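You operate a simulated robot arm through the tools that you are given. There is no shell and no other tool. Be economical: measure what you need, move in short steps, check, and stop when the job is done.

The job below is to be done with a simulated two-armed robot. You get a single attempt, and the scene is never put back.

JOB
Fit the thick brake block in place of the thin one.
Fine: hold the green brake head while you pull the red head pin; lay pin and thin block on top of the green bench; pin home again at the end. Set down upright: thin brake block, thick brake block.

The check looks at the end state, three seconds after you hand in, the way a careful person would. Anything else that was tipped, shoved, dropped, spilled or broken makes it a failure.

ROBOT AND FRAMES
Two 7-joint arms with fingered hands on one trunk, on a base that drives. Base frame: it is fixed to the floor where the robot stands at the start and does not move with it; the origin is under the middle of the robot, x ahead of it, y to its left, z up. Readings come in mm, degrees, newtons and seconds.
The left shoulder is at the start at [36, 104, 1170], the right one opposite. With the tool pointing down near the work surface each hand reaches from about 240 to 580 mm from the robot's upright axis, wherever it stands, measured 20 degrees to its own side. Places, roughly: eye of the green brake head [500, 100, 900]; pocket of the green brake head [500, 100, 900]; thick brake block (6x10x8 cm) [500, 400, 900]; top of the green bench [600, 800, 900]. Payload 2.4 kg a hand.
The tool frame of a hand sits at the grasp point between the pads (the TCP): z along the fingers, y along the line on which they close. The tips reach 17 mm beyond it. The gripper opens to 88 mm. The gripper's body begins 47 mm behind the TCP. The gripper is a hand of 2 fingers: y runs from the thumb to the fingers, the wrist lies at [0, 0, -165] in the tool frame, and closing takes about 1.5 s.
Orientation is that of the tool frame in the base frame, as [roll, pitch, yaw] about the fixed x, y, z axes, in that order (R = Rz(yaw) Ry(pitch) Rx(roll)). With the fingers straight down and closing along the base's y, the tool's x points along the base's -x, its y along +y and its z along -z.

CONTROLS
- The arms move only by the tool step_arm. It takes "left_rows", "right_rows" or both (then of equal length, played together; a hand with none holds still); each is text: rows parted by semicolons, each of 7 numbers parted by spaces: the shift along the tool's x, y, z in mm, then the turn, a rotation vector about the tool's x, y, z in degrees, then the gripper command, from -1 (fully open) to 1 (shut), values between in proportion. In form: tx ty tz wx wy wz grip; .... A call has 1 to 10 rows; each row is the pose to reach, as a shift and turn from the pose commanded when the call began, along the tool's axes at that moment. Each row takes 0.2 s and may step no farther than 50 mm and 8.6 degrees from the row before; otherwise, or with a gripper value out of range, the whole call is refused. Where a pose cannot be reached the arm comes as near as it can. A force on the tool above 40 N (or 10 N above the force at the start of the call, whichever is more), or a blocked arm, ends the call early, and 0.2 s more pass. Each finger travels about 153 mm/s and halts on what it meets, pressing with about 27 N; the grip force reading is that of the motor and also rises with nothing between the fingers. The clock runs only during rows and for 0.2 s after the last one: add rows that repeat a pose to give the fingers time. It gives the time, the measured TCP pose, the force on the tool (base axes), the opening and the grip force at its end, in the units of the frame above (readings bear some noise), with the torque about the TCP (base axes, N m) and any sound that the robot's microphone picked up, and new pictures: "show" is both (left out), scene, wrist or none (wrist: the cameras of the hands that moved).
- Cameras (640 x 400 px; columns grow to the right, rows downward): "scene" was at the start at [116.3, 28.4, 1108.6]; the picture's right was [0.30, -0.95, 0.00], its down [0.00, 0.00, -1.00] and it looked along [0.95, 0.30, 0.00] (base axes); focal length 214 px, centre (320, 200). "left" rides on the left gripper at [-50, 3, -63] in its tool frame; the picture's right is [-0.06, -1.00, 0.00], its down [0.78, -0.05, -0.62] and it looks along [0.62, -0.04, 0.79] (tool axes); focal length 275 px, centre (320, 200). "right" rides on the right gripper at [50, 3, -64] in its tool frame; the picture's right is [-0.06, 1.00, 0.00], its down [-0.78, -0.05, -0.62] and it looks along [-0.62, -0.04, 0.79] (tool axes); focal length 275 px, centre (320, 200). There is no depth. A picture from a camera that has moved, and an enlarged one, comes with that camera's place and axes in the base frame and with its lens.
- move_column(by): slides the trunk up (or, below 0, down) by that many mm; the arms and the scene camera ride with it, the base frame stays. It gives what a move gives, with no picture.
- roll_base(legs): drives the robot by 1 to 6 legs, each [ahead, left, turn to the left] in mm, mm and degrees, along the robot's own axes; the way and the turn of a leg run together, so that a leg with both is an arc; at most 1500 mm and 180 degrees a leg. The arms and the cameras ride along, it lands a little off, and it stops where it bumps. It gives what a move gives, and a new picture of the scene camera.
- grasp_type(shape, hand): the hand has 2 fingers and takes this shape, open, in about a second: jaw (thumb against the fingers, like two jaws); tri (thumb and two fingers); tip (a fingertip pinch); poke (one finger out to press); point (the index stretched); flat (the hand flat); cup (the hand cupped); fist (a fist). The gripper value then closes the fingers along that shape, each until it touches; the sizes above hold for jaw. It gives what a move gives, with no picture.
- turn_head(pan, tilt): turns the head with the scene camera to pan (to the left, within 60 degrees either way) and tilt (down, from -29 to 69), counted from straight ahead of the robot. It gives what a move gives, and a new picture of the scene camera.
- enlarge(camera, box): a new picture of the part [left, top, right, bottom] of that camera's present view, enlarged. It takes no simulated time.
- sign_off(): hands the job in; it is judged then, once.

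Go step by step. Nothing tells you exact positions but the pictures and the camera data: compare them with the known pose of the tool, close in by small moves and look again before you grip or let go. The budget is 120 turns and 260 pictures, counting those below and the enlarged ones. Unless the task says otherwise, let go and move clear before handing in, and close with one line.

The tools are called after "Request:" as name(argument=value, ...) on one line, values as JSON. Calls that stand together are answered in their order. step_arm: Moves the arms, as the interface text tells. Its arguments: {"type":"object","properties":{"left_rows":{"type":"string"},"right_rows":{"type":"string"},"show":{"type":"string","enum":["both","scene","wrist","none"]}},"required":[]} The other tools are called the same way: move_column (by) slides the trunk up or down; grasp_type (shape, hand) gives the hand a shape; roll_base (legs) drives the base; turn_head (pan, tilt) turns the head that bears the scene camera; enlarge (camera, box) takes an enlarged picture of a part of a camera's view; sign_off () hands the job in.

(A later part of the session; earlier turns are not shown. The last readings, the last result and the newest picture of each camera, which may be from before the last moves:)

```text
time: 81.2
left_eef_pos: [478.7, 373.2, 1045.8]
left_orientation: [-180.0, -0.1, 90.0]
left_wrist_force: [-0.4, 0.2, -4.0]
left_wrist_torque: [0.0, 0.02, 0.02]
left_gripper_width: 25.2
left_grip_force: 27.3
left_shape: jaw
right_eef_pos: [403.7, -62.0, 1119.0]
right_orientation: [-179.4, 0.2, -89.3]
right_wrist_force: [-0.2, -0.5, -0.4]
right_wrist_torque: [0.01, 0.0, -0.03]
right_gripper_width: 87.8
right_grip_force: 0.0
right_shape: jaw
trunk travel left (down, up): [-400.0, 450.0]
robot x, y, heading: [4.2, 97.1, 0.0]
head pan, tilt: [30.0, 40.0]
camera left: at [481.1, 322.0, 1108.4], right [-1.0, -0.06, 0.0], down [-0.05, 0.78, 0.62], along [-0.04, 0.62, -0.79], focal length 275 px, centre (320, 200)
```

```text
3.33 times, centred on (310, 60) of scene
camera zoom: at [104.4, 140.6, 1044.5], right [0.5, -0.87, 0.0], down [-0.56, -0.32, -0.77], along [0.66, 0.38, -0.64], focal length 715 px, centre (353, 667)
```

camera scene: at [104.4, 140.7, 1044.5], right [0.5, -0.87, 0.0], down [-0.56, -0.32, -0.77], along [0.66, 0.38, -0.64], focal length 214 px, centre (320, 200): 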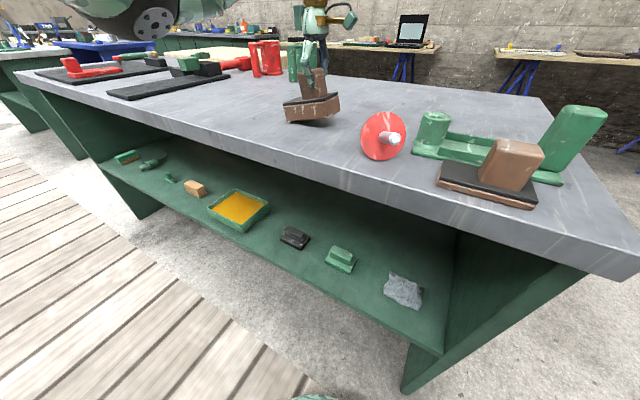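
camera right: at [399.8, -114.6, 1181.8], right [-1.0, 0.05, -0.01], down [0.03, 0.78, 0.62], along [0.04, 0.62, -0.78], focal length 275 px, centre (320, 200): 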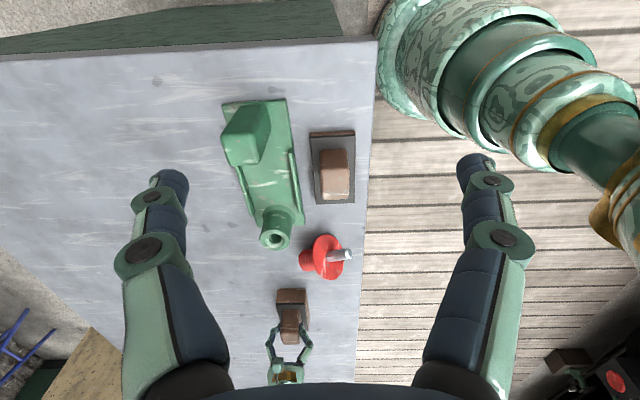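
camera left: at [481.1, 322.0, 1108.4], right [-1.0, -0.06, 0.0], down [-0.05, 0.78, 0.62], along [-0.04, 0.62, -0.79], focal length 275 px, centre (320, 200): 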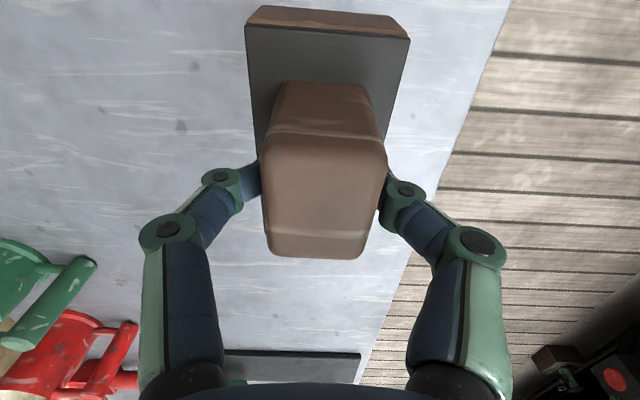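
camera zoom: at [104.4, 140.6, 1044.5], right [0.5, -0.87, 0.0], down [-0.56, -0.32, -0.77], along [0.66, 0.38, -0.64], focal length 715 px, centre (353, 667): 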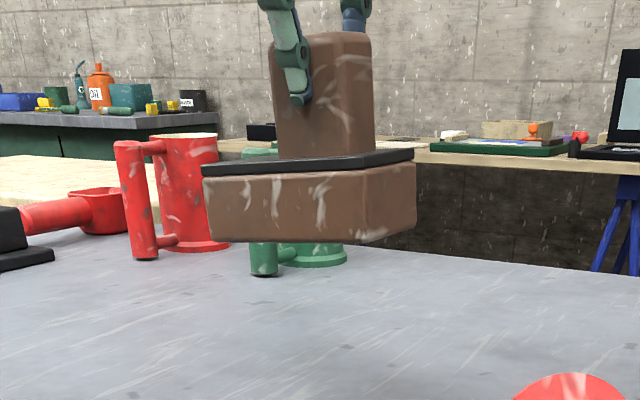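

It now hangs nearly level. I'll carry it over the pocket and lower it to just above the rails.

Request:
step_arm(left_rows="-44 0 0 0 0 0 1;-88 0 0 0 0 0 1;-132 0 0 0 0 0 1;-176 0 0 0 0 0 1;-220 0 0 0 0 0 1;-264 0 0 0 0 0 1;-307 0 0 0 0 0 1;-307 0 25 0 0 0 1;-307 0 50 0 0 0 1;-307 0 50 0 0 0 1")

Request:
enlarge(camera="scene", box=[400, 60, 640, 220])

Request:
enlarge(camera="right", box=[200, 60, 400, 270])

```text
time: 83.4
left_eef_pos: [473.8, 65.9, 993.9]
left_orientation: [-180.0, 0.0, 90.1]
left_wrist_force: [-0.2, 2.4, -0.2]
left_wrist_torque: [-0.1, -0.03, 0.0]
left_gripper_width: 25.4
left_grip_force: 26.7
left_shape: jaw
right_eef_pos: [403.5, -63.4, 1118.1]
right_orientation: [-179.3, 0.1, -89.3]
right_wrist_force: [-0.2, 0.1, -0.6]
right_wrist_torque: [0.02, -0.01, 0.0]
right_gripper_width: 87.9
right_grip_force: 0.1
right_shape: jaw
trunk travel left (down, up): [-400.0, 450.0]
robot x, y, heading: [2.1, 92.7, 0.0]
head pan, tilt: [30.0, 40.0]
camera scene: at [104.2, 140.6, 1044.6], right [0.5, -0.87, 0.0], down [-0.56, -0.32, -0.77], along [0.66, 0.38, -0.64], focal length 214 px, centre (320, 200)
camera left: at [477.3, 15.8, 1056.2], right [-1.0, -0.06, 0.0], down [-0.05, 0.78, 0.62], along [-0.04, 0.62, -0.79], focal length 275 px, centre (320, 200)
```

scene: 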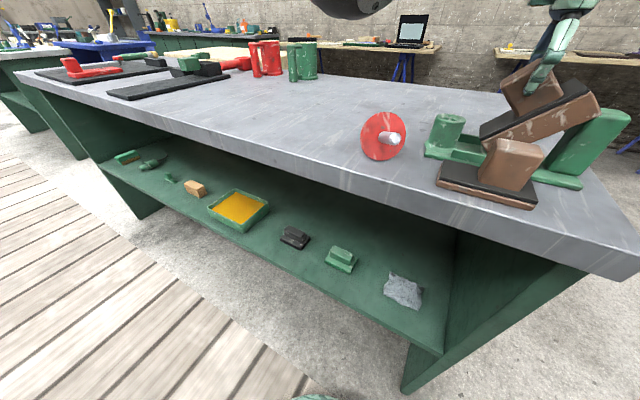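
left: 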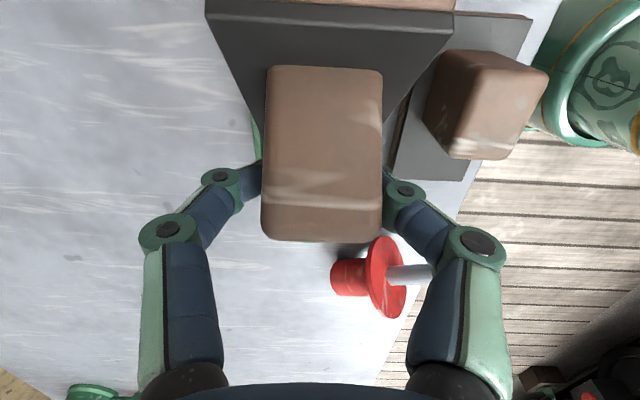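

```text
2.50 times, centred on (520, 140) of scene
camera zoom: at [104.2, 140.6, 1044.6], right [0.5, -0.87, 0.0], down [-0.56, -0.32, -0.77], along [0.66, 0.38, -0.64], focal length 536 px, centre (-180, 350)
```

zoom: 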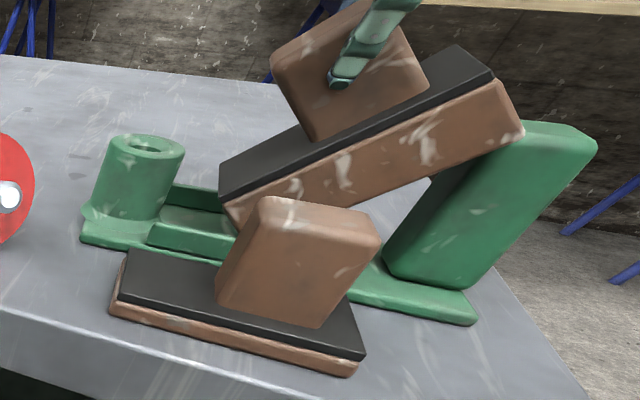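

```text
1.90 times, centred on (300, 165) of right
camera zoom: at [399.8, -114.3, 1181.9], right [-1.0, 0.05, -0.01], down [0.03, 0.78, 0.62], along [0.04, 0.62, -0.78], focal length 524 px, centre (358, 267)
```

zoom: 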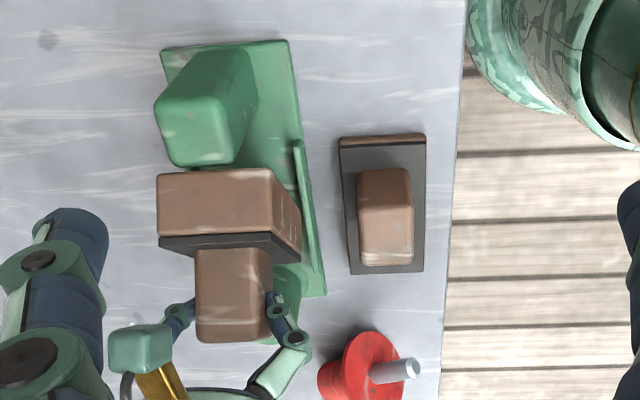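

The block swung during the quick move and its near end caught the top of the stop, tilting it. I'll raise it straight up and check the brake head.

Request:
step_arm(left_rows="5 0 -10 0 0 0 1;8 0 -25 0 0 0 1;8 0 -45 0 0 0 1;8 0 -65 0 0 0 1;8 0 -75 0 0 0 1")

Request:
enlarge(camera="right", box=[200, 60, 400, 270])

```text
time: 84.6
left_eef_pos: [479.0, 75.0, 1071.2]
left_orientation: [-180.0, -0.1, 90.0]
left_wrist_force: [1.0, 0.4, -4.6]
left_wrist_torque: [-0.02, 0.02, -0.01]
left_gripper_width: 25.4
left_grip_force: 27.5
left_shape: jaw
right_eef_pos: [403.9, -62.6, 1118.5]
right_orientation: [-179.4, 0.1, -89.3]
right_wrist_force: [0.4, 0.3, 0.4]
right_wrist_torque: [0.0, 0.01, -0.01]
right_gripper_width: 88.0
right_grip_force: 0.0
right_shape: jaw
trunk travel left (down, up): [-400.0, 450.0]
robot x, y, heading: [2.1, 98.0, 0.1]
head pan, tilt: [30.0, 40.0]
camera scene: at [104.4, 140.3, 1044.5], right [0.5, -0.87, 0.0], down [-0.56, -0.32, -0.77], along [0.66, 0.38, -0.64], focal length 214 px, centre (320, 200)
camera left: at [480.7, 23.9, 1133.3], right [-1.0, -0.06, 0.0], down [-0.05, 0.78, 0.62], along [-0.04, 0.62, -0.79], focal length 275 px, centre (320, 200)
```

scene: 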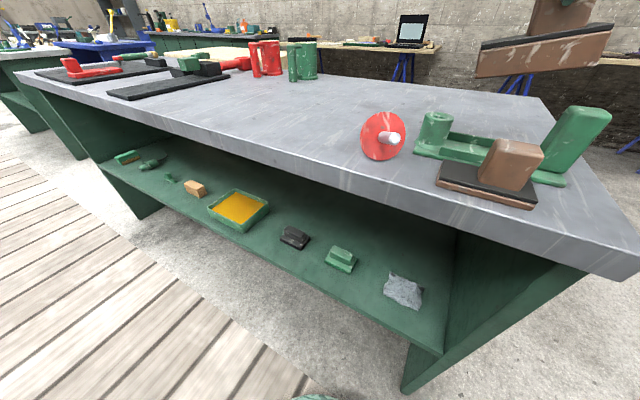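
left: 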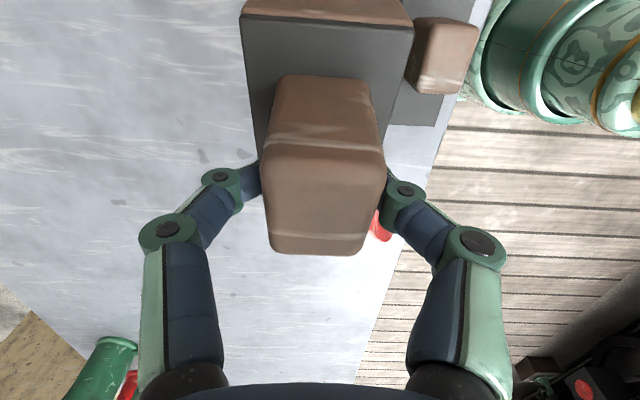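

```text
1.90 times, centred on (300, 165) of right
camera zoom: at [400.0, -114.6, 1181.7], right [-1.0, 0.05, -0.01], down [0.03, 0.78, 0.62], along [0.04, 0.62, -0.78], focal length 524 px, centre (358, 267)
```

zoom: 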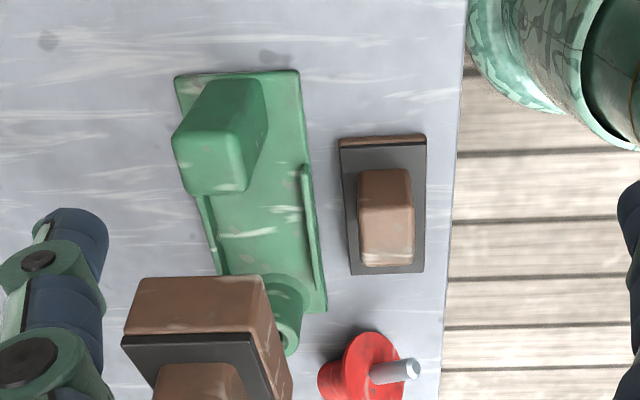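

The head went back to its place and the block swung most of the way back to level. I'll measure the remaining tilt.

Request:
enlarge(camera="scene", box=[440, 0, 640, 120])

Request:
enlarge(camera="right", box=[200, 160, 360, 340])

```text
3.20 times, centred on (540, 60) of scene
camera zoom: at [104.4, 140.3, 1044.5], right [0.5, -0.87, 0.0], down [-0.56, -0.32, -0.77], along [0.66, 0.38, -0.64], focal length 686 px, centre (-384, 648)
```

zoom: 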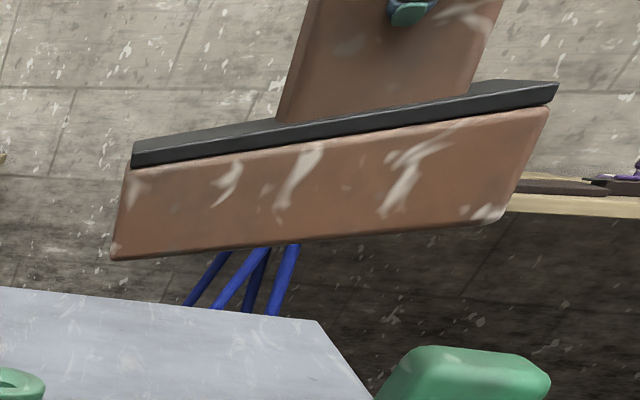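

```text
2.22 times, centred on (280, 250) of right
camera zoom: at [400.0, -114.6, 1181.7], right [-1.0, 0.05, -0.01], down [0.03, 0.78, 0.62], along [0.04, 0.62, -0.78], focal length 612 px, centre (409, 89)
```

zoom: 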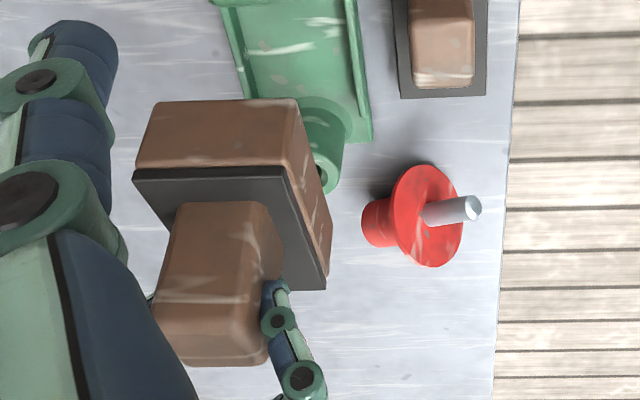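

The block is tilted about 10°, so I'll tilt the hand by the same angle to level it.

Request:
step_arm(left_rows="0 0 0 0 2.5 0 1;0 0 0 0 5 0 1;0 0 0 0 7.5 0 1;0 0 0 0 10 0 1;0 0 0 0 10.5 0 1;0 0 0 0 10.5 0 1", show="wrist")

Request:
enlarge(camera="scene", box=[440, 0, 640, 120])

```text
time: 86.0
left_eef_pos: [477.0, 74.6, 1069.5]
left_orientation: [179.9, -10.4, 90.0]
left_wrist_force: [0.2, -0.5, -3.7]
left_wrist_torque: [0.02, -0.01, -0.02]
left_gripper_width: 25.6
left_grip_force: 27.4
left_shape: jaw
right_eef_pos: [402.6, -63.1, 1118.3]
right_orientation: [-179.4, 0.2, -89.3]
right_wrist_force: [-0.1, -0.2, 0.4]
right_wrist_torque: [0.02, -0.02, -0.02]
right_gripper_width: 87.7
right_grip_force: 0.1
right_shape: jaw
trunk travel left (down, up): [-400.0, 450.0]
robot x, y, heading: [-3.2, 96.0, -0.2]
head pan, tilt: [30.0, 40.0]
camera left: at [479.9, 12.5, 1123.3], right [-1.0, -0.06, -0.01], down [-0.05, 0.66, 0.75], along [-0.04, 0.75, -0.66], focal length 275 px, centre (320, 200)
```

left: 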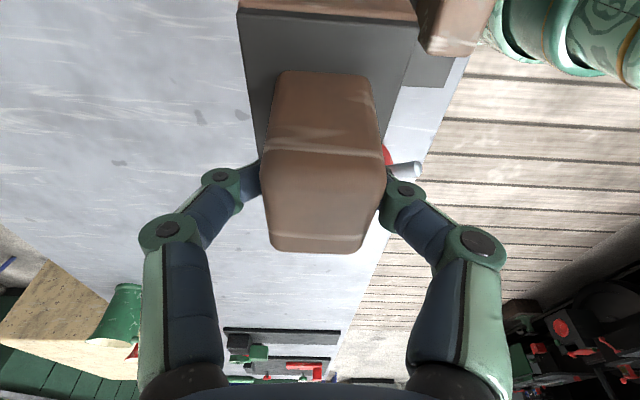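

```text
3.20 times, centred on (540, 60) of scene
camera zoom: at [104.5, 140.4, 1044.5], right [0.5, -0.87, 0.0], down [-0.56, -0.32, -0.77], along [0.66, 0.38, -0.64], focal length 686 px, centre (-384, 648)
```

zoom: 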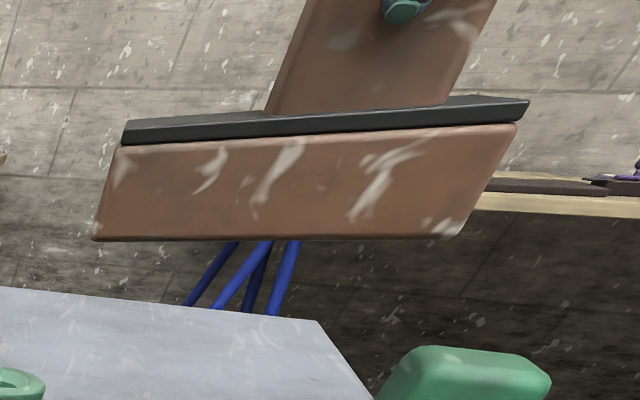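

Still about 5° off, so a little more tilt.

Request:
step_arm(left_rows="0 0 0 0 2.5 0 1;0 0 0 0 5 0 1;0 0 0 0 5.5 0 1;0 0 0 0 5.5 0 1", show="wrist")

Request:
enlarge(camera="scene", box=[440, 0, 640, 120])

```text
time: 87.0
left_eef_pos: [477.0, 73.4, 1071.2]
left_orientation: [-180.0, -16.0, 90.0]
left_wrist_force: [0.2, -0.4, -3.4]
left_wrist_torque: [-0.05, -0.02, -0.03]
left_gripper_width: 25.7
left_grip_force: 27.3
left_shape: jaw
right_eef_pos: [403.7, -62.9, 1118.3]
right_orientation: [-179.4, 0.2, -89.3]
right_wrist_force: [0.5, 0.5, -0.1]
right_wrist_torque: [0.02, 0.02, 0.02]
right_gripper_width: 88.0
right_grip_force: 0.1
right_shape: jaw
trunk travel left (down, up): [-400.0, 450.0]
robot x, y, heading: [-3.5, 96.5, -0.4]
head pan, tilt: [30.0, 40.0]
camera left: at [480.5, 7.5, 1117.7], right [-1.0, -0.06, -0.02], down [-0.05, 0.58, 0.81], along [-0.04, 0.81, -0.58], focal length 275 px, centre (320, 200)
```

left: 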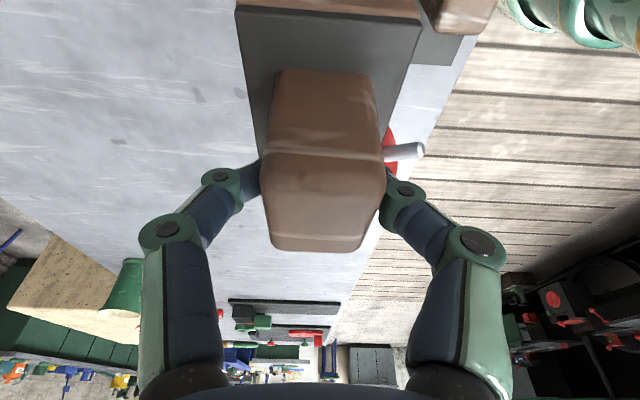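

```text
3.20 times, centred on (540, 60) of scene
camera zoom: at [104.5, 140.4, 1044.5], right [0.5, -0.87, 0.0], down [-0.56, -0.32, -0.77], along [0.66, 0.38, -0.64], focal length 686 px, centre (-384, 648)
```

zoom: 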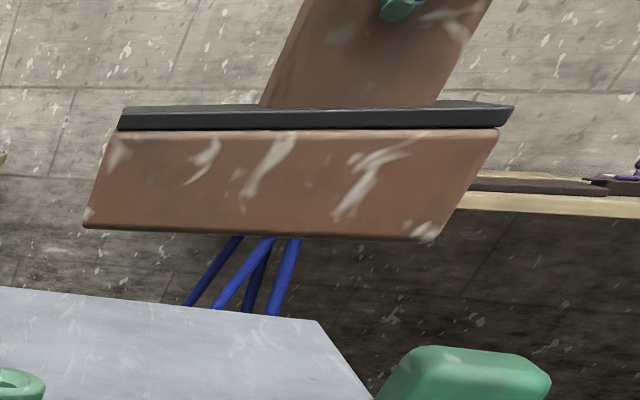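

It's within 2° of level now. Measurements suggest the brake head slid about 6 mm to the right, so I'll aim slightly right and stop just above the stop's height for a check.

Request:
step_arm(left_rows="-5 0 2 0 0 0 1;-10 -1 4 0 0 0 1;-15 -1 7 0 0 0 1;-20 -2 10 0 0 0 1;-25 -2 13 0 0 0 1;-29 -2 15 0 0 0 1;-31 -2 16 0 0 0 1;-31 -2 16 0 0 0 1", show="none")

Request:
enlarge(camera="scene", box=[400, 30, 640, 190])

Request:
enlarge(camera="right", box=[200, 60, 400, 270])

```text
time: 88.8
left_eef_pos: [475.3, 48.5, 1046.7]
left_orientation: [180.0, -16.1, 90.0]
left_wrist_force: [-0.9, -0.6, -3.5]
left_wrist_torque: [-0.03, -0.05, -0.04]
left_gripper_width: 25.6
left_grip_force: 27.2
left_shape: jaw
right_eef_pos: [404.5, -63.4, 1118.1]
right_orientation: [-179.3, 0.2, -89.3]
right_wrist_force: [0.7, 0.1, 0.8]
right_wrist_torque: [0.02, -0.02, -0.01]
right_gripper_width: 87.9
right_grip_force: 0.1
right_shape: jaw
trunk travel left (down, up): [-400.0, 450.0]
robot x, y, heading: [-3.9, 95.4, -0.2]
head pan, tilt: [30.0, 40.0]
```

```text
2.50 times, centred on (520, 110) of scene
camera zoom: at [104.4, 140.4, 1044.5], right [0.5, -0.87, 0.0], down [-0.56, -0.32, -0.77], along [0.66, 0.38, -0.64], focal length 536 px, centre (-180, 425)
```

zoom: 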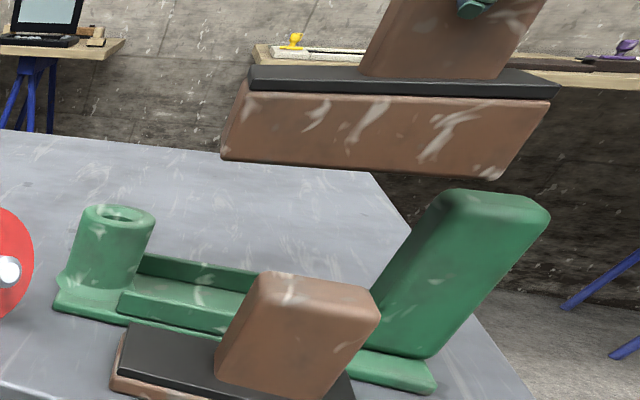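

```text
1.90 times, centred on (300, 165) of right
camera zoom: at [400.1, -114.6, 1181.7], right [-1.0, 0.05, -0.01], down [0.03, 0.78, 0.62], along [0.04, 0.62, -0.78], focal length 524 px, centre (358, 267)
```

zoom: 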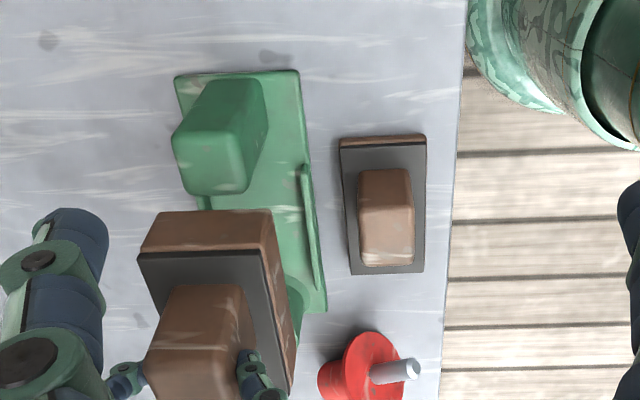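

The end gaps call for about 5 mm more to the left. I'll shift and lower slowly until the block is down between the stop and the post.

Request:
step_arm(left_rows="3 0 1 0 0 0 1;5 0 2 0 0 0 1;3 0 10 0 0 0 1;1 0 18 0 0 0 1;-2 0 27 0 0 0 1;-4.5 0 36 0 0 0 1;-7 0 45 0 0 0 1;-9.6 0 53.4 0 0 0 1;-9.6 0 53.4 0 0 0 1", show="wrist")

Request:
enlarge(camera="scene", box=[400, 60, 640, 220])

Request:
enlarge(camera="right", box=[200, 60, 400, 270])

```text
time: 90.8
left_eef_pos: [476.5, 54.5, 993.6]
left_orientation: [-180.0, -16.0, 89.9]
left_wrist_force: [-0.9, 0.0, -4.0]
left_wrist_torque: [-0.03, -0.01, 0.02]
left_gripper_width: 25.7
left_grip_force: 26.9
left_shape: jaw
right_eef_pos: [403.8, -62.4, 1119.7]
right_orientation: [-179.3, 0.2, -89.3]
right_wrist_force: [0.1, 0.0, 0.3]
right_wrist_torque: [0.01, 0.0, 0.01]
right_gripper_width: 88.1
right_grip_force: 0.1
right_shape: jaw
trunk travel left (down, up): [-400.0, 450.0]
robot x, y, heading: [2.1, 101.5, -0.2]
head pan, tilt: [30.0, 40.0]
camera left: at [478.7, -12.3, 1039.6], right [-1.0, -0.06, -0.02], down [-0.05, 0.58, 0.81], along [-0.04, 0.81, -0.58], focal length 275 px, centre (320, 200)
```

left: 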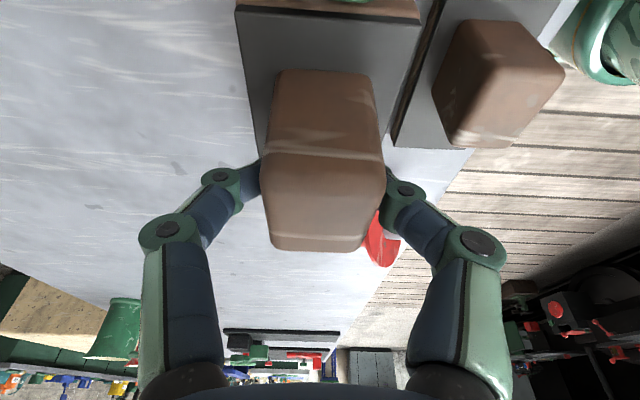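

```text
2.50 times, centred on (520, 140) of scene
camera zoom: at [104.5, 140.4, 1044.5], right [0.5, -0.87, 0.0], down [-0.56, -0.32, -0.77], along [0.66, 0.38, -0.64], focal length 536 px, centre (-180, 350)
```

zoom: 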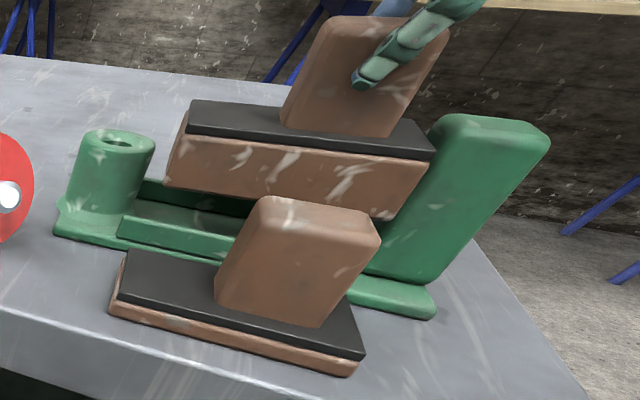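

```text
1.90 times, centred on (300, 165) of right
camera zoom: at [400.1, -114.6, 1181.8], right [-1.0, 0.05, -0.01], down [0.03, 0.78, 0.62], along [0.04, 0.62, -0.78], focal length 524 px, centre (358, 267)
```

zoom: 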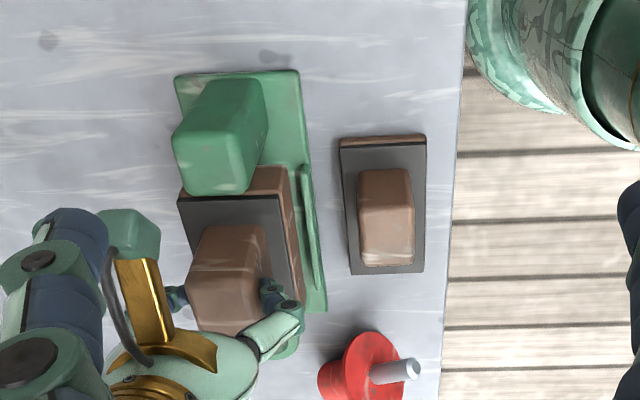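

The block is centred between the stop and post and clear of both. I'll keep lowering into the pocket.

Request:
step_arm(left_rows="-1.1 0 3.8 0 0 0 1;-2.2 0 7.7 0 0 0 1;-3.3 0 11.5 0 0 0 1;-4.4 0 15.4 0 0 0 1;-5.5 0 19.2 0 0 0 1;-6.6 0 23 0 0 0 1;-7.4 0 25.5 0 0 0 1;-7.4 0 25.5 0 0 0 1", show="none")

Request:
enlarge(camera="scene", box=[400, 60, 640, 220])

Request:
enlarge(camera="right", box=[200, 60, 400, 270])

```text
time: 92.6
left_eef_pos: [476.1, 53.9, 966.3]
left_orientation: [-179.9, -16.0, 89.9]
left_wrist_force: [-0.1, 0.2, -3.5]
left_wrist_torque: [-0.04, 0.0, 0.01]
left_gripper_width: 25.5
left_grip_force: 27.1
left_shape: jaw
right_eef_pos: [403.8, -62.6, 1119.0]
right_orientation: [-179.2, 0.2, -89.3]
right_wrist_force: [-0.8, -0.2, -0.2]
right_wrist_torque: [-0.02, -0.02, -0.01]
right_gripper_width: 88.0
right_grip_force: 0.1
right_shape: jaw
trunk travel left (down, up): [-400.0, 450.0]
robot x, y, heading: [-0.5, 95.9, 0.1]
head pan, tilt: [30.0, 40.0]
```

```text
2.50 times, centred on (520, 140) of scene
camera zoom: at [104.4, 140.4, 1044.5], right [0.5, -0.87, 0.0], down [-0.56, -0.32, -0.77], along [0.66, 0.38, -0.64], focal length 536 px, centre (-180, 350)
```

zoom: 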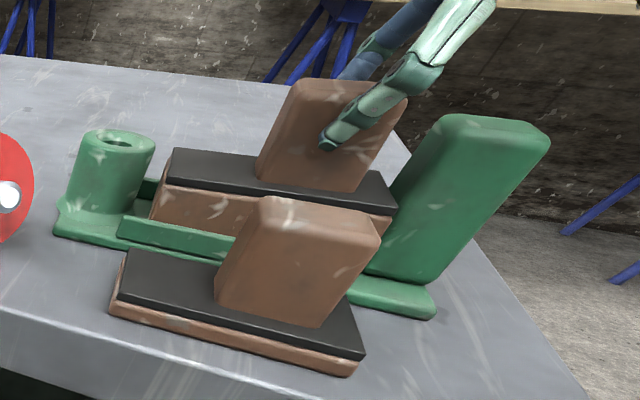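

```text
1.90 times, centred on (300, 165) of right
camera zoom: at [400.1, -114.6, 1181.7], right [-1.0, 0.05, -0.01], down [0.03, 0.78, 0.62], along [0.04, 0.62, -0.78], focal length 524 px, centre (358, 267)
```

zoom: 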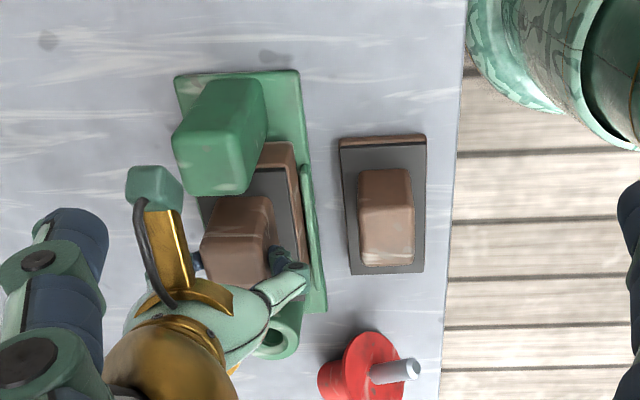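

It's entering between the rails cleanly. Now the final millimetres down onto the pocket floor.

Request:
step_arm(left_rows="-0.5 0 1.9 0 0 0 1;-1 0 3.8 0 0 0 1;-1.4 0 4.8 0 0 0 1;-1.7 0 5.8 0 0 0 1;-1.7 0 5.8 0 0 0 1", show="none")

Request:
enlarge(camera="scene", box=[400, 60, 640, 220])

```text
time: 93.8
left_eef_pos: [475.1, 53.2, 960.9]
left_orientation: [180.0, -15.9, 90.0]
left_wrist_force: [0.4, -0.3, -4.0]
left_wrist_torque: [-0.01, 0.03, -0.02]
left_gripper_width: 25.5
left_grip_force: 26.9
left_shape: jaw
right_eef_pos: [404.1, -63.0, 1117.5]
right_orientation: [-179.3, 0.3, -89.3]
right_wrist_force: [0.4, 0.1, 0.1]
right_wrist_torque: [0.0, 0.02, -0.01]
right_gripper_width: 87.8
right_grip_force: 0.0
right_shape: jaw
trunk travel left (down, up): [-400.0, 450.0]
robot x, y, heading: [1.4, 100.0, -0.1]
head pan, tilt: [30.0, 40.0]
```

```text
2.50 times, centred on (520, 140) of scene
camera zoom: at [104.4, 140.4, 1044.5], right [0.5, -0.87, 0.0], down [-0.56, -0.32, -0.77], along [0.66, 0.38, -0.64], focal length 536 px, centre (-180, 350)
```

zoom: 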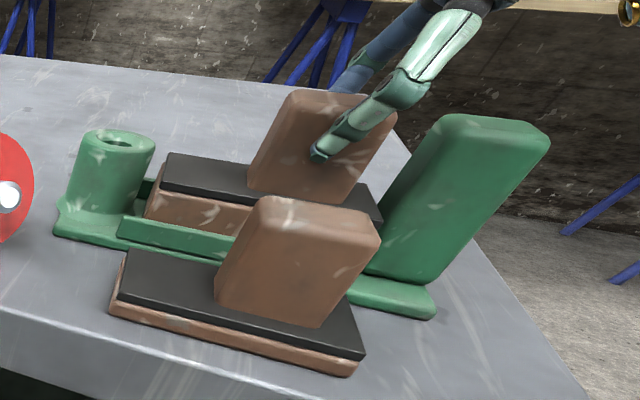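

Still hanging, with the load unchanged. A few more millimetres.

Request:
step_arm(left_rows="-0.4 0 1.4 0 0 0 1;-0.8 0 2.9 0 0 0 1;-1.2 0 4.3 0 0 0 1;-1.2 0 4.3 0 0 0 1", show="none")

Request:
enlarge(camera="scene", box=[400, 60, 640, 220])

```text
time: 94.8
left_eef_pos: [474.7, 53.8, 956.4]
left_orientation: [179.8, -16.0, 90.0]
left_wrist_force: [0.1, -0.9, 21.1]
left_wrist_torque: [0.04, 0.04, 0.0]
left_gripper_width: 27.4
left_grip_force: 27.6
left_shape: jaw
right_eef_pos: [402.1, -62.8, 1119.5]
right_orientation: [-179.1, 0.2, -89.2]
right_wrist_force: [-0.7, -0.4, 0.1]
right_wrist_torque: [0.01, 0.0, 0.02]
right_gripper_width: 87.6
right_grip_force: 0.0
right_shape: jaw
trunk travel left (down, up): [-400.0, 450.0]
robot x, y, heading: [-0.7, 93.9, 0.0]
head pan, tilt: [30.0, 40.0]
```

```text
2.50 times, centred on (520, 140) of scene
camera zoom: at [102.9, 140.5, 1044.9], right [0.5, -0.87, 0.0], down [-0.56, -0.32, -0.77], along [0.66, 0.38, -0.64], focal length 536 px, centre (-180, 350)
```

zoom: 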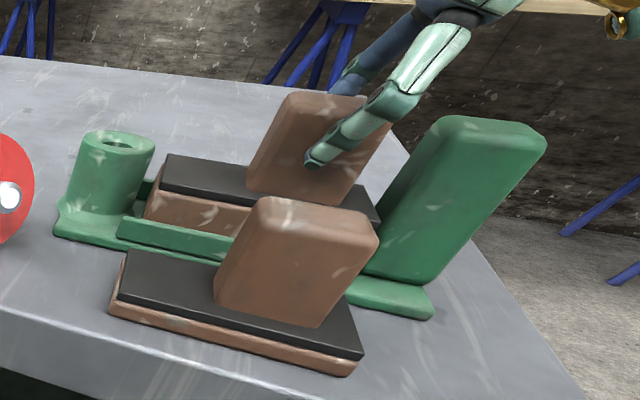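

Contact at 21 N, so the thick block is seated. I'll ease off, open, and withdraw.

Request:
step_arm(left_rows="0.6 0 -2 0 0 0 1;0.6 0 -2 0 0 0 0.3;0.6 0 -2 0 0 0 -0.3;0.6 0 -2 0 0 0 -0.3;0.6 0 -2 0 0 0 -0.3;0 0 -20 0 0 0 -0.3;0 0 -50 0 0 0 -0.3;0 0 -90 0 0 0 -0.3;0 0 -130 0 0 0 -1")

Request:
enlarge(camera="scene", box=[340, 60, 620, 240])

Request:
enlarge(camera="right", box=[200, 60, 400, 300])

```text
time: 96.8
left_eef_pos: [468.0, 35.5, 1071.3]
left_orientation: [179.9, -16.0, 90.1]
left_wrist_force: [0.3, -0.9, -0.2]
left_wrist_torque: [0.04, -0.02, 0.02]
left_gripper_width: 87.9
left_grip_force: 0.1
left_shape: jaw
left hand out of reach, approached as far as the arm can: row 8, 9
right_eef_pos: [403.1, -62.2, 1118.1]
right_orientation: [-179.3, 0.2, -89.2]
right_wrist_force: [-0.7, 0.0, 0.0]
right_wrist_torque: [-0.04, 0.0, 0.02]
right_gripper_width: 87.8
right_grip_force: 0.1
right_shape: jaw
trunk travel left (down, up): [-400.0, 450.0]
robot x, y, heading: [-0.2, 97.2, 0.3]
head pan, tilt: [30.0, 40.0]
camera scene: at [104.7, 140.8, 1044.5], right [0.5, -0.87, 0.0], down [-0.56, -0.32, -0.77], along [0.66, 0.38, -0.64], focal length 214 px, centre (320, 200)
camera left: at [472.0, -30.7, 1116.5], right [-1.0, -0.06, -0.02], down [-0.05, 0.58, 0.81], along [-0.04, 0.81, -0.59], focal length 275 px, centre (320, 200)
```

scene: 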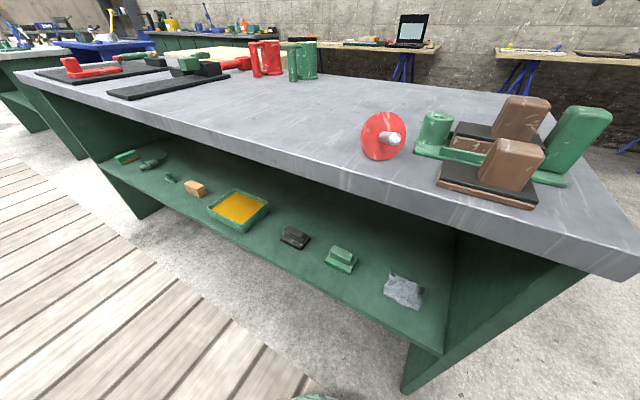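
left: 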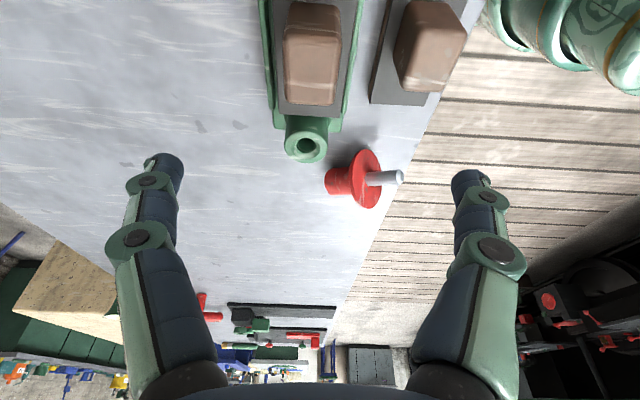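

```text
2.22 times, centred on (480, 150) of scene
camera zoom: at [104.7, 140.8, 1044.5], right [0.5, -0.87, 0.0], down [-0.56, -0.32, -0.77], along [0.66, 0.38, -0.64], focal length 477 px, centre (-36, 311)
```

zoom: 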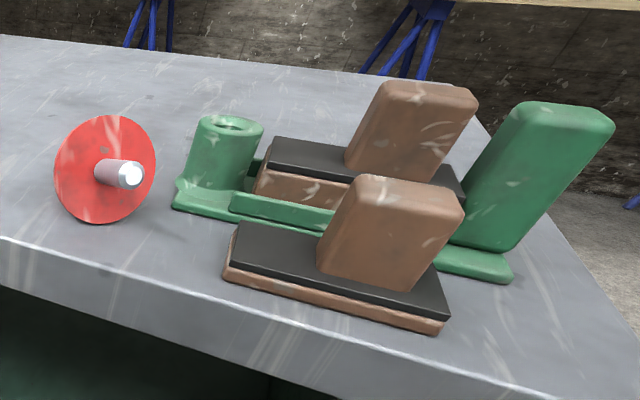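

```text
1.67 times, centred on (300, 180) of right
camera zoom: at [400.4, -114.0, 1181.7], right [-1.0, 0.05, -0.01], down [0.03, 0.78, 0.62], along [0.04, 0.62, -0.78], focal length 459 px, centre (353, 233)
```

zoom: 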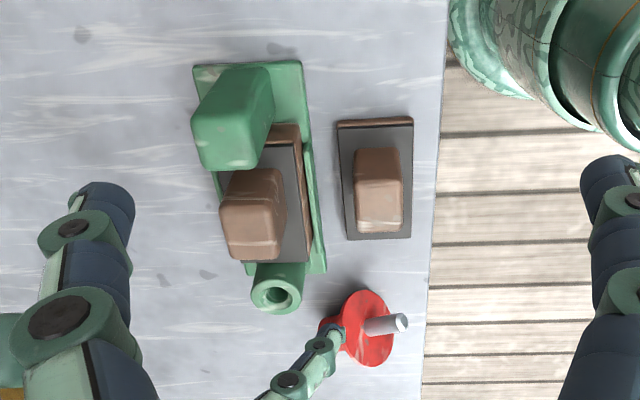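

The thick block sits flat in the pocket, with its top plate below the post rim. Now the pin: it lies with its flange at about (410,200) and head toward (447,225). I'm bringing the left hand back upright on its way there.

Request:
step_arm(left_rows="28 -4 8 0 -4 0 -0.27;56 -8 16 0 -8 0 -0.27;86 -12 25 0 -12 0 -0.27;115 -16 33 0 -16 0 -0.27;144 -20 41 0 -16 0 -0.27;144 -20 41 0 -16 0 -0.27", show="none")

Request:
step_arm(left_rows="0 0 0 0 0 -8.5 -0.27;0 0 0 0 0 -17 -0.27;0 0 0 0 0 -25.5 -0.27;0 0 0 0 0 -34 -0.27;0 0 0 0 0 -42.5 -0.27;0 0 0 0 0 -51 -0.27;0 0 0 0 0 -59.5 -0.27;0 0 0 0 0 -68 -0.27;0 0 0 0 0 -76.5 -0.27;0 0 0 0 0 -85 -0.27", show="none")

```text
time: 98.2
left_eef_pos: [445.8, 182.9, 1069.3]
left_orientation: [179.9, 0.0, 90.1]
left_wrist_force: [-0.4, 0.9, 0.5]
left_wrist_torque: [0.01, -0.03, -0.02]
left_gripper_width: 56.1
left_grip_force: 0.0
left_shape: jaw
right_eef_pos: [403.1, -63.6, 1119.4]
right_orientation: [-179.2, 0.1, -89.3]
right_wrist_force: [-0.2, 0.6, 0.4]
right_wrist_torque: [0.0, -0.04, 0.01]
right_gripper_width: 87.8
right_grip_force: 0.0
right_shape: jaw
trunk travel left (down, up): [-400.0, 450.0]
robot x, y, heading: [-0.4, 93.7, 0.1]
head pan, tilt: [30.0, 40.0]
```

```text
time: 100.4
left_eef_pos: [446.8, 183.8, 1071.4]
left_orientation: [180.0, -0.1, 175.2]
left_wrist_force: [-0.3, 0.4, -0.4]
left_wrist_torque: [0.03, 0.0, 0.04]
left_gripper_width: 56.5
left_grip_force: 0.0
left_shape: jaw
right_eef_pos: [403.7, -62.4, 1119.0]
right_orientation: [-179.2, 0.2, -89.3]
right_wrist_force: [0.9, -0.5, 0.6]
right_wrist_torque: [0.03, 0.0, 0.0]
right_gripper_width: 87.7
right_grip_force: 0.0
right_shape: jaw
trunk travel left (down, up): [-400.0, 450.0]
robot x, y, heading: [3.0, 96.4, -0.0]
head pan, tilt: [30.0, 40.0]
```

Request:
step_arm(left_rows="4 6 12 0 0 -8.3 -0.27;7 12 24 0 0 -16.6 -0.27;11 18 36 0 0 -25 -0.27;14 24 48 0 0 -33.3 -0.27;18 31 61 0 0 -41.5 -0.27;18 31 61 0 0 -41.5 -0.27")

Request:
enlarge(camera="right", box=[220, 160, 420, 320])

```text
time: 101.8
left_eef_pos: [444.6, 223.4, 1005.2]
left_orientation: [-180.0, -0.1, -143.5]
left_wrist_force: [0.7, 0.3, 0.8]
left_wrist_torque: [0.01, 0.01, 0.02]
left_gripper_width: 56.2
left_grip_force: 0.0
left_shape: jaw
left hand out of reach, approached as far as the arm can: row 5, 6
right_eef_pos: [403.7, -62.4, 1118.7]
right_orientation: [-179.4, 0.2, -89.3]
right_wrist_force: [-0.3, 0.4, 0.3]
right_wrist_torque: [-0.02, 0.03, -0.01]
right_gripper_width: 87.5
right_grip_force: 0.2
right_shape: jaw
trunk travel left (down, up): [-400.0, 450.0]
robot x, y, heading: [-5.5, 97.6, -0.1]
head pan, tilt: [30.0, 40.0]
camera scene: at [104.2, 140.5, 1044.6], right [0.5, -0.87, 0.0], down [-0.56, -0.32, -0.77], along [0.66, 0.38, -0.64], focal length 214 px, centre (320, 200)
camera left: at [483.0, 254.4, 1067.1], right [0.64, -0.77, 0.0], down [-0.6, -0.51, 0.62], along [-0.47, -0.4, -0.79], focal length 275 px, centre (320, 200)
```

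scene: 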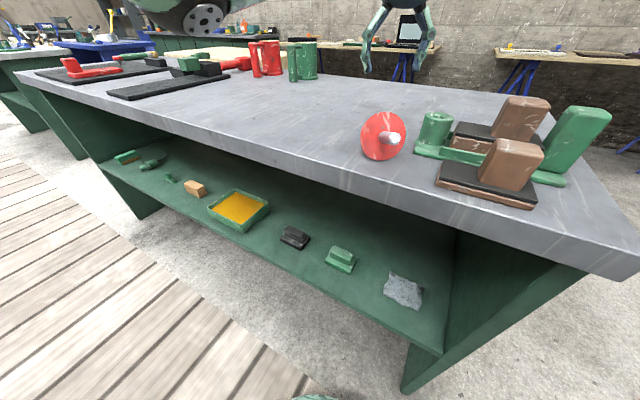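
left: 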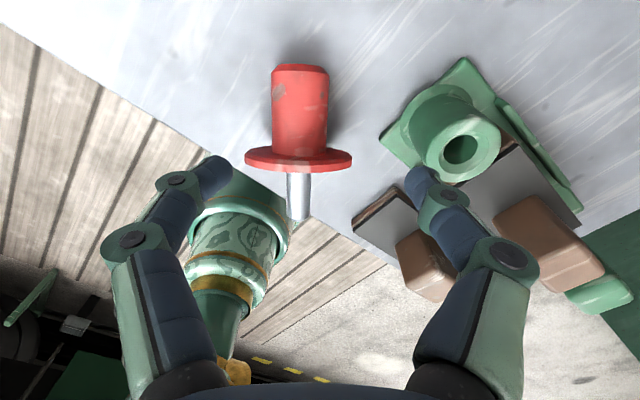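

```text
2.50 times, centred on (320, 240) of right
camera zoom: at [399.8, -114.5, 1181.9], right [-1.0, 0.05, -0.01], down [0.03, 0.78, 0.62], along [0.04, 0.62, -0.78], focal length 688 px, centre (320, 100)
```

zoom: 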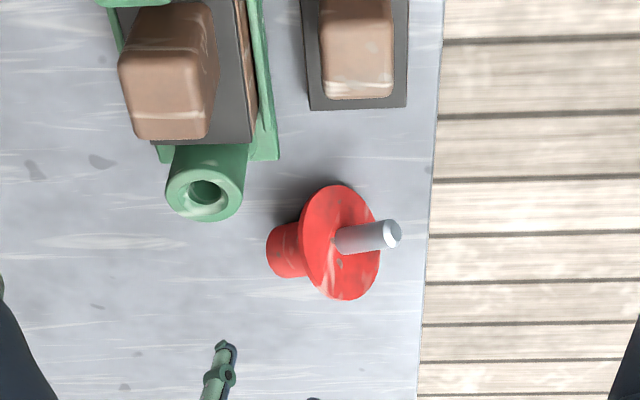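

The wrist yaw is near its limit here, so I'll back the yaw off by about 15°; the pin head can self-align in the pads.

Request:
step_arm(left_rows="0 0 0 0 0 5 -0.27;0 0 0 0 0 10 -0.27;4 1 10 0 0 14.5 -0.27;10 1 20 0 0 14.5 -0.27;15 2 30 0 0 14.5 -0.27;15 2 40 0 0 14.5 -0.27", show="wrist")

```text
time: 103.2
left_eef_pos: [432.1, 215.7, 964.8]
left_orientation: [179.9, -0.1, -158.0]
left_wrist_force: [-0.3, 0.4, 0.2]
left_wrist_torque: [0.01, 0.01, 0.01]
left_gripper_width: 55.9
left_grip_force: 0.0
left_shape: jaw
right_eef_pos: [403.6, -62.8, 1118.9]
right_orientation: [-179.3, 0.1, -89.3]
right_wrist_force: [0.2, -0.4, -0.2]
right_wrist_torque: [0.02, 0.01, -0.03]
right_gripper_width: 87.9
right_grip_force: 0.1
right_shape: jaw
trunk travel left (down, up): [-400.0, 450.0]
robot x, y, heading: [0.5, 93.0, 0.4]
head pan, tilt: [30.0, 40.0]
camera left: at [477.2, 236.4, 1027.2], right [0.43, -0.9, 0.0], down [-0.71, -0.34, 0.62], along [-0.56, -0.27, -0.79], focal length 275 px, centre (320, 200)
```

left: 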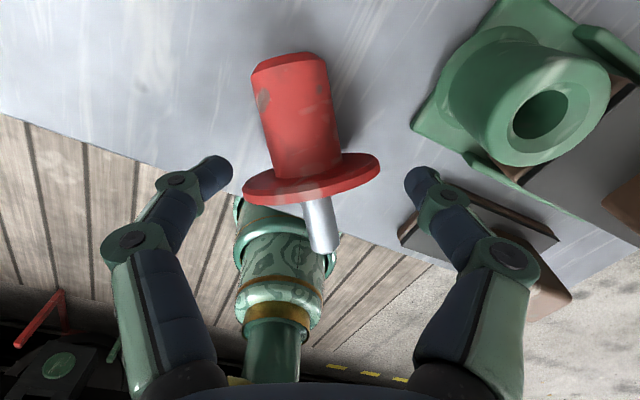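

Request:
step_arm(left_rows="-1 2 0 0 5 0 -0.27;-1 5 0 0 10 0 -0.27;-1 5 10 0 15 0 -0.27;-1 5 20 0 20 0 -0.27;-1 5 20 0 20 0 -0.27", show="wrist")

Request:
enlarge(camera="right", box=[240, 180, 420, 320])

```text
time: 104.4
left_eef_pos: [431.7, 219.8, 942.5]
left_orientation: [-180.0, -20.1, -158.1]
left_wrist_force: [-0.1, 0.1, 0.4]
left_wrist_torque: [-0.02, 0.02, 0.01]
left_gripper_width: 56.2
left_grip_force: 0.0
left_shape: jaw
right_eef_pos: [403.2, -63.7, 1119.2]
right_orientation: [-179.3, 0.1, -89.3]
right_wrist_force: [-0.8, 0.5, -0.4]
right_wrist_torque: [0.01, -0.01, -0.01]
right_gripper_width: 87.7
right_grip_force: 0.1
right_shape: jaw
trunk travel left (down, up): [-400.0, 450.0]
robot x, y, heading: [-0.7, 94.8, 0.1]
head pan, tilt: [30.0, 40.0]
camera left: at [494.0, 247.8, 984.9], right [0.43, -0.9, -0.02], down [-0.47, -0.24, 0.85], along [-0.77, -0.35, -0.53], focal length 275 px, centre (320, 200)
```

left: 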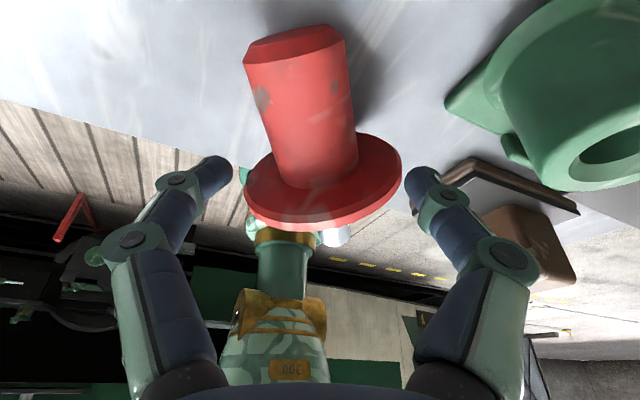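

```text
2.86 times, centred on (330, 250) of right
camera zoom: at [399.8, -114.5, 1181.9], right [-1.0, 0.05, -0.01], down [0.03, 0.78, 0.62], along [0.04, 0.62, -0.78], focal length 786 px, centre (291, 57)
```

zoom: 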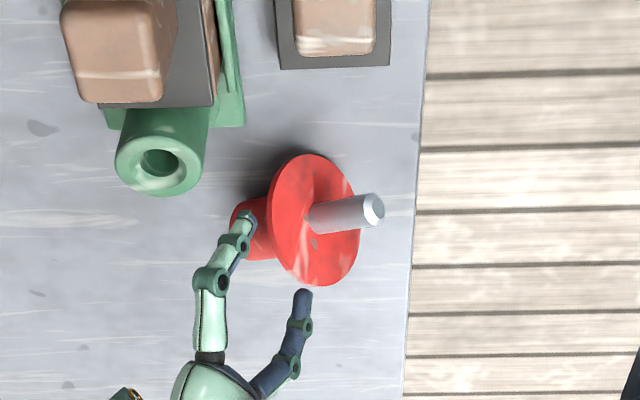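

Request:
step_arm(left_rows="-4 3 6 0 0 0 -0.27;-8 4.5 12 0 0 0 -0.27;-12 4.5 19 0 0 0 -0.27;-15 4.5 25 0 0 0 -0.27;-15 4.5 25 0 0 0 -0.27")

Request:
enlarge(camera="right", box=[240, 180, 420, 320])

```text
time: 105.6
left_eef_pos: [435.3, 227.9, 914.6]
left_orientation: [-179.9, -20.0, -158.0]
left_wrist_force: [0.5, 0.0, 0.9]
left_wrist_torque: [0.0, 0.02, 0.04]
left_gripper_width: 56.1
left_grip_force: 0.0
left_shape: jaw
right_eef_pos: [402.6, -62.5, 1118.4]
right_orientation: [-179.3, 0.2, -89.3]
right_wrist_force: [-1.6, 0.7, -0.2]
right_wrist_torque: [0.01, 0.02, -0.01]
right_gripper_width: 87.9
right_grip_force: 0.0
right_shape: jaw
trunk travel left (down, up): [-400.0, 450.0]
robot x, y, heading: [3.5, 97.7, 0.2]
head pan, tilt: [30.0, 40.0]
camera scene: at [104.2, 140.5, 1044.6], right [0.5, -0.87, 0.0], down [-0.56, -0.32, -0.77], along [0.66, 0.38, -0.64], focal length 214 px, centre (320, 200)
camera left: at [497.4, 255.2, 956.4], right [0.43, -0.9, -0.02], down [-0.47, -0.24, 0.85], along [-0.77, -0.35, -0.53], focal length 275 px, centre (320, 200)
```

scene: 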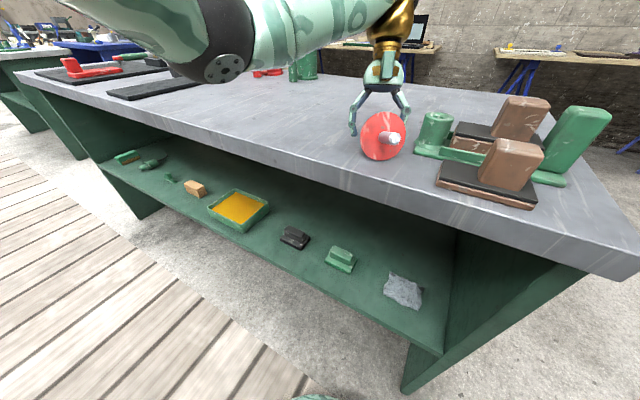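
left: 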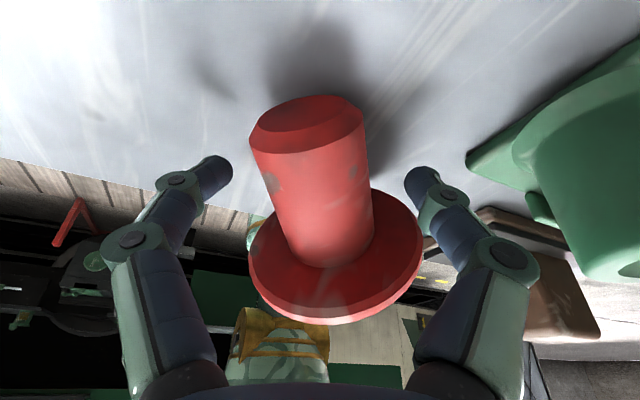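

```text
2.86 times, centred on (330, 250) of right
camera zoom: at [399.8, -114.5, 1181.9], right [-1.0, 0.05, -0.01], down [0.03, 0.78, 0.62], along [0.04, 0.62, -0.78], focal length 786 px, centre (291, 57)
```

zoom: 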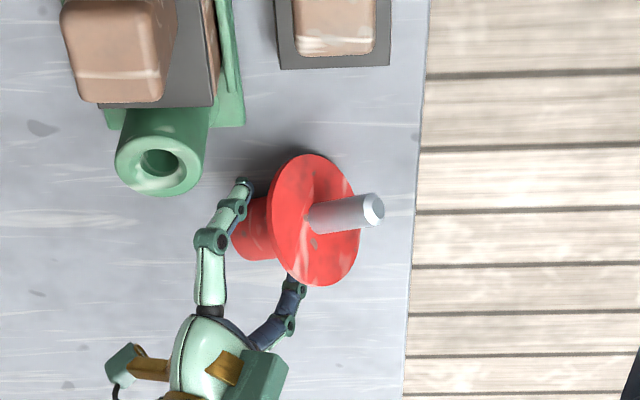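

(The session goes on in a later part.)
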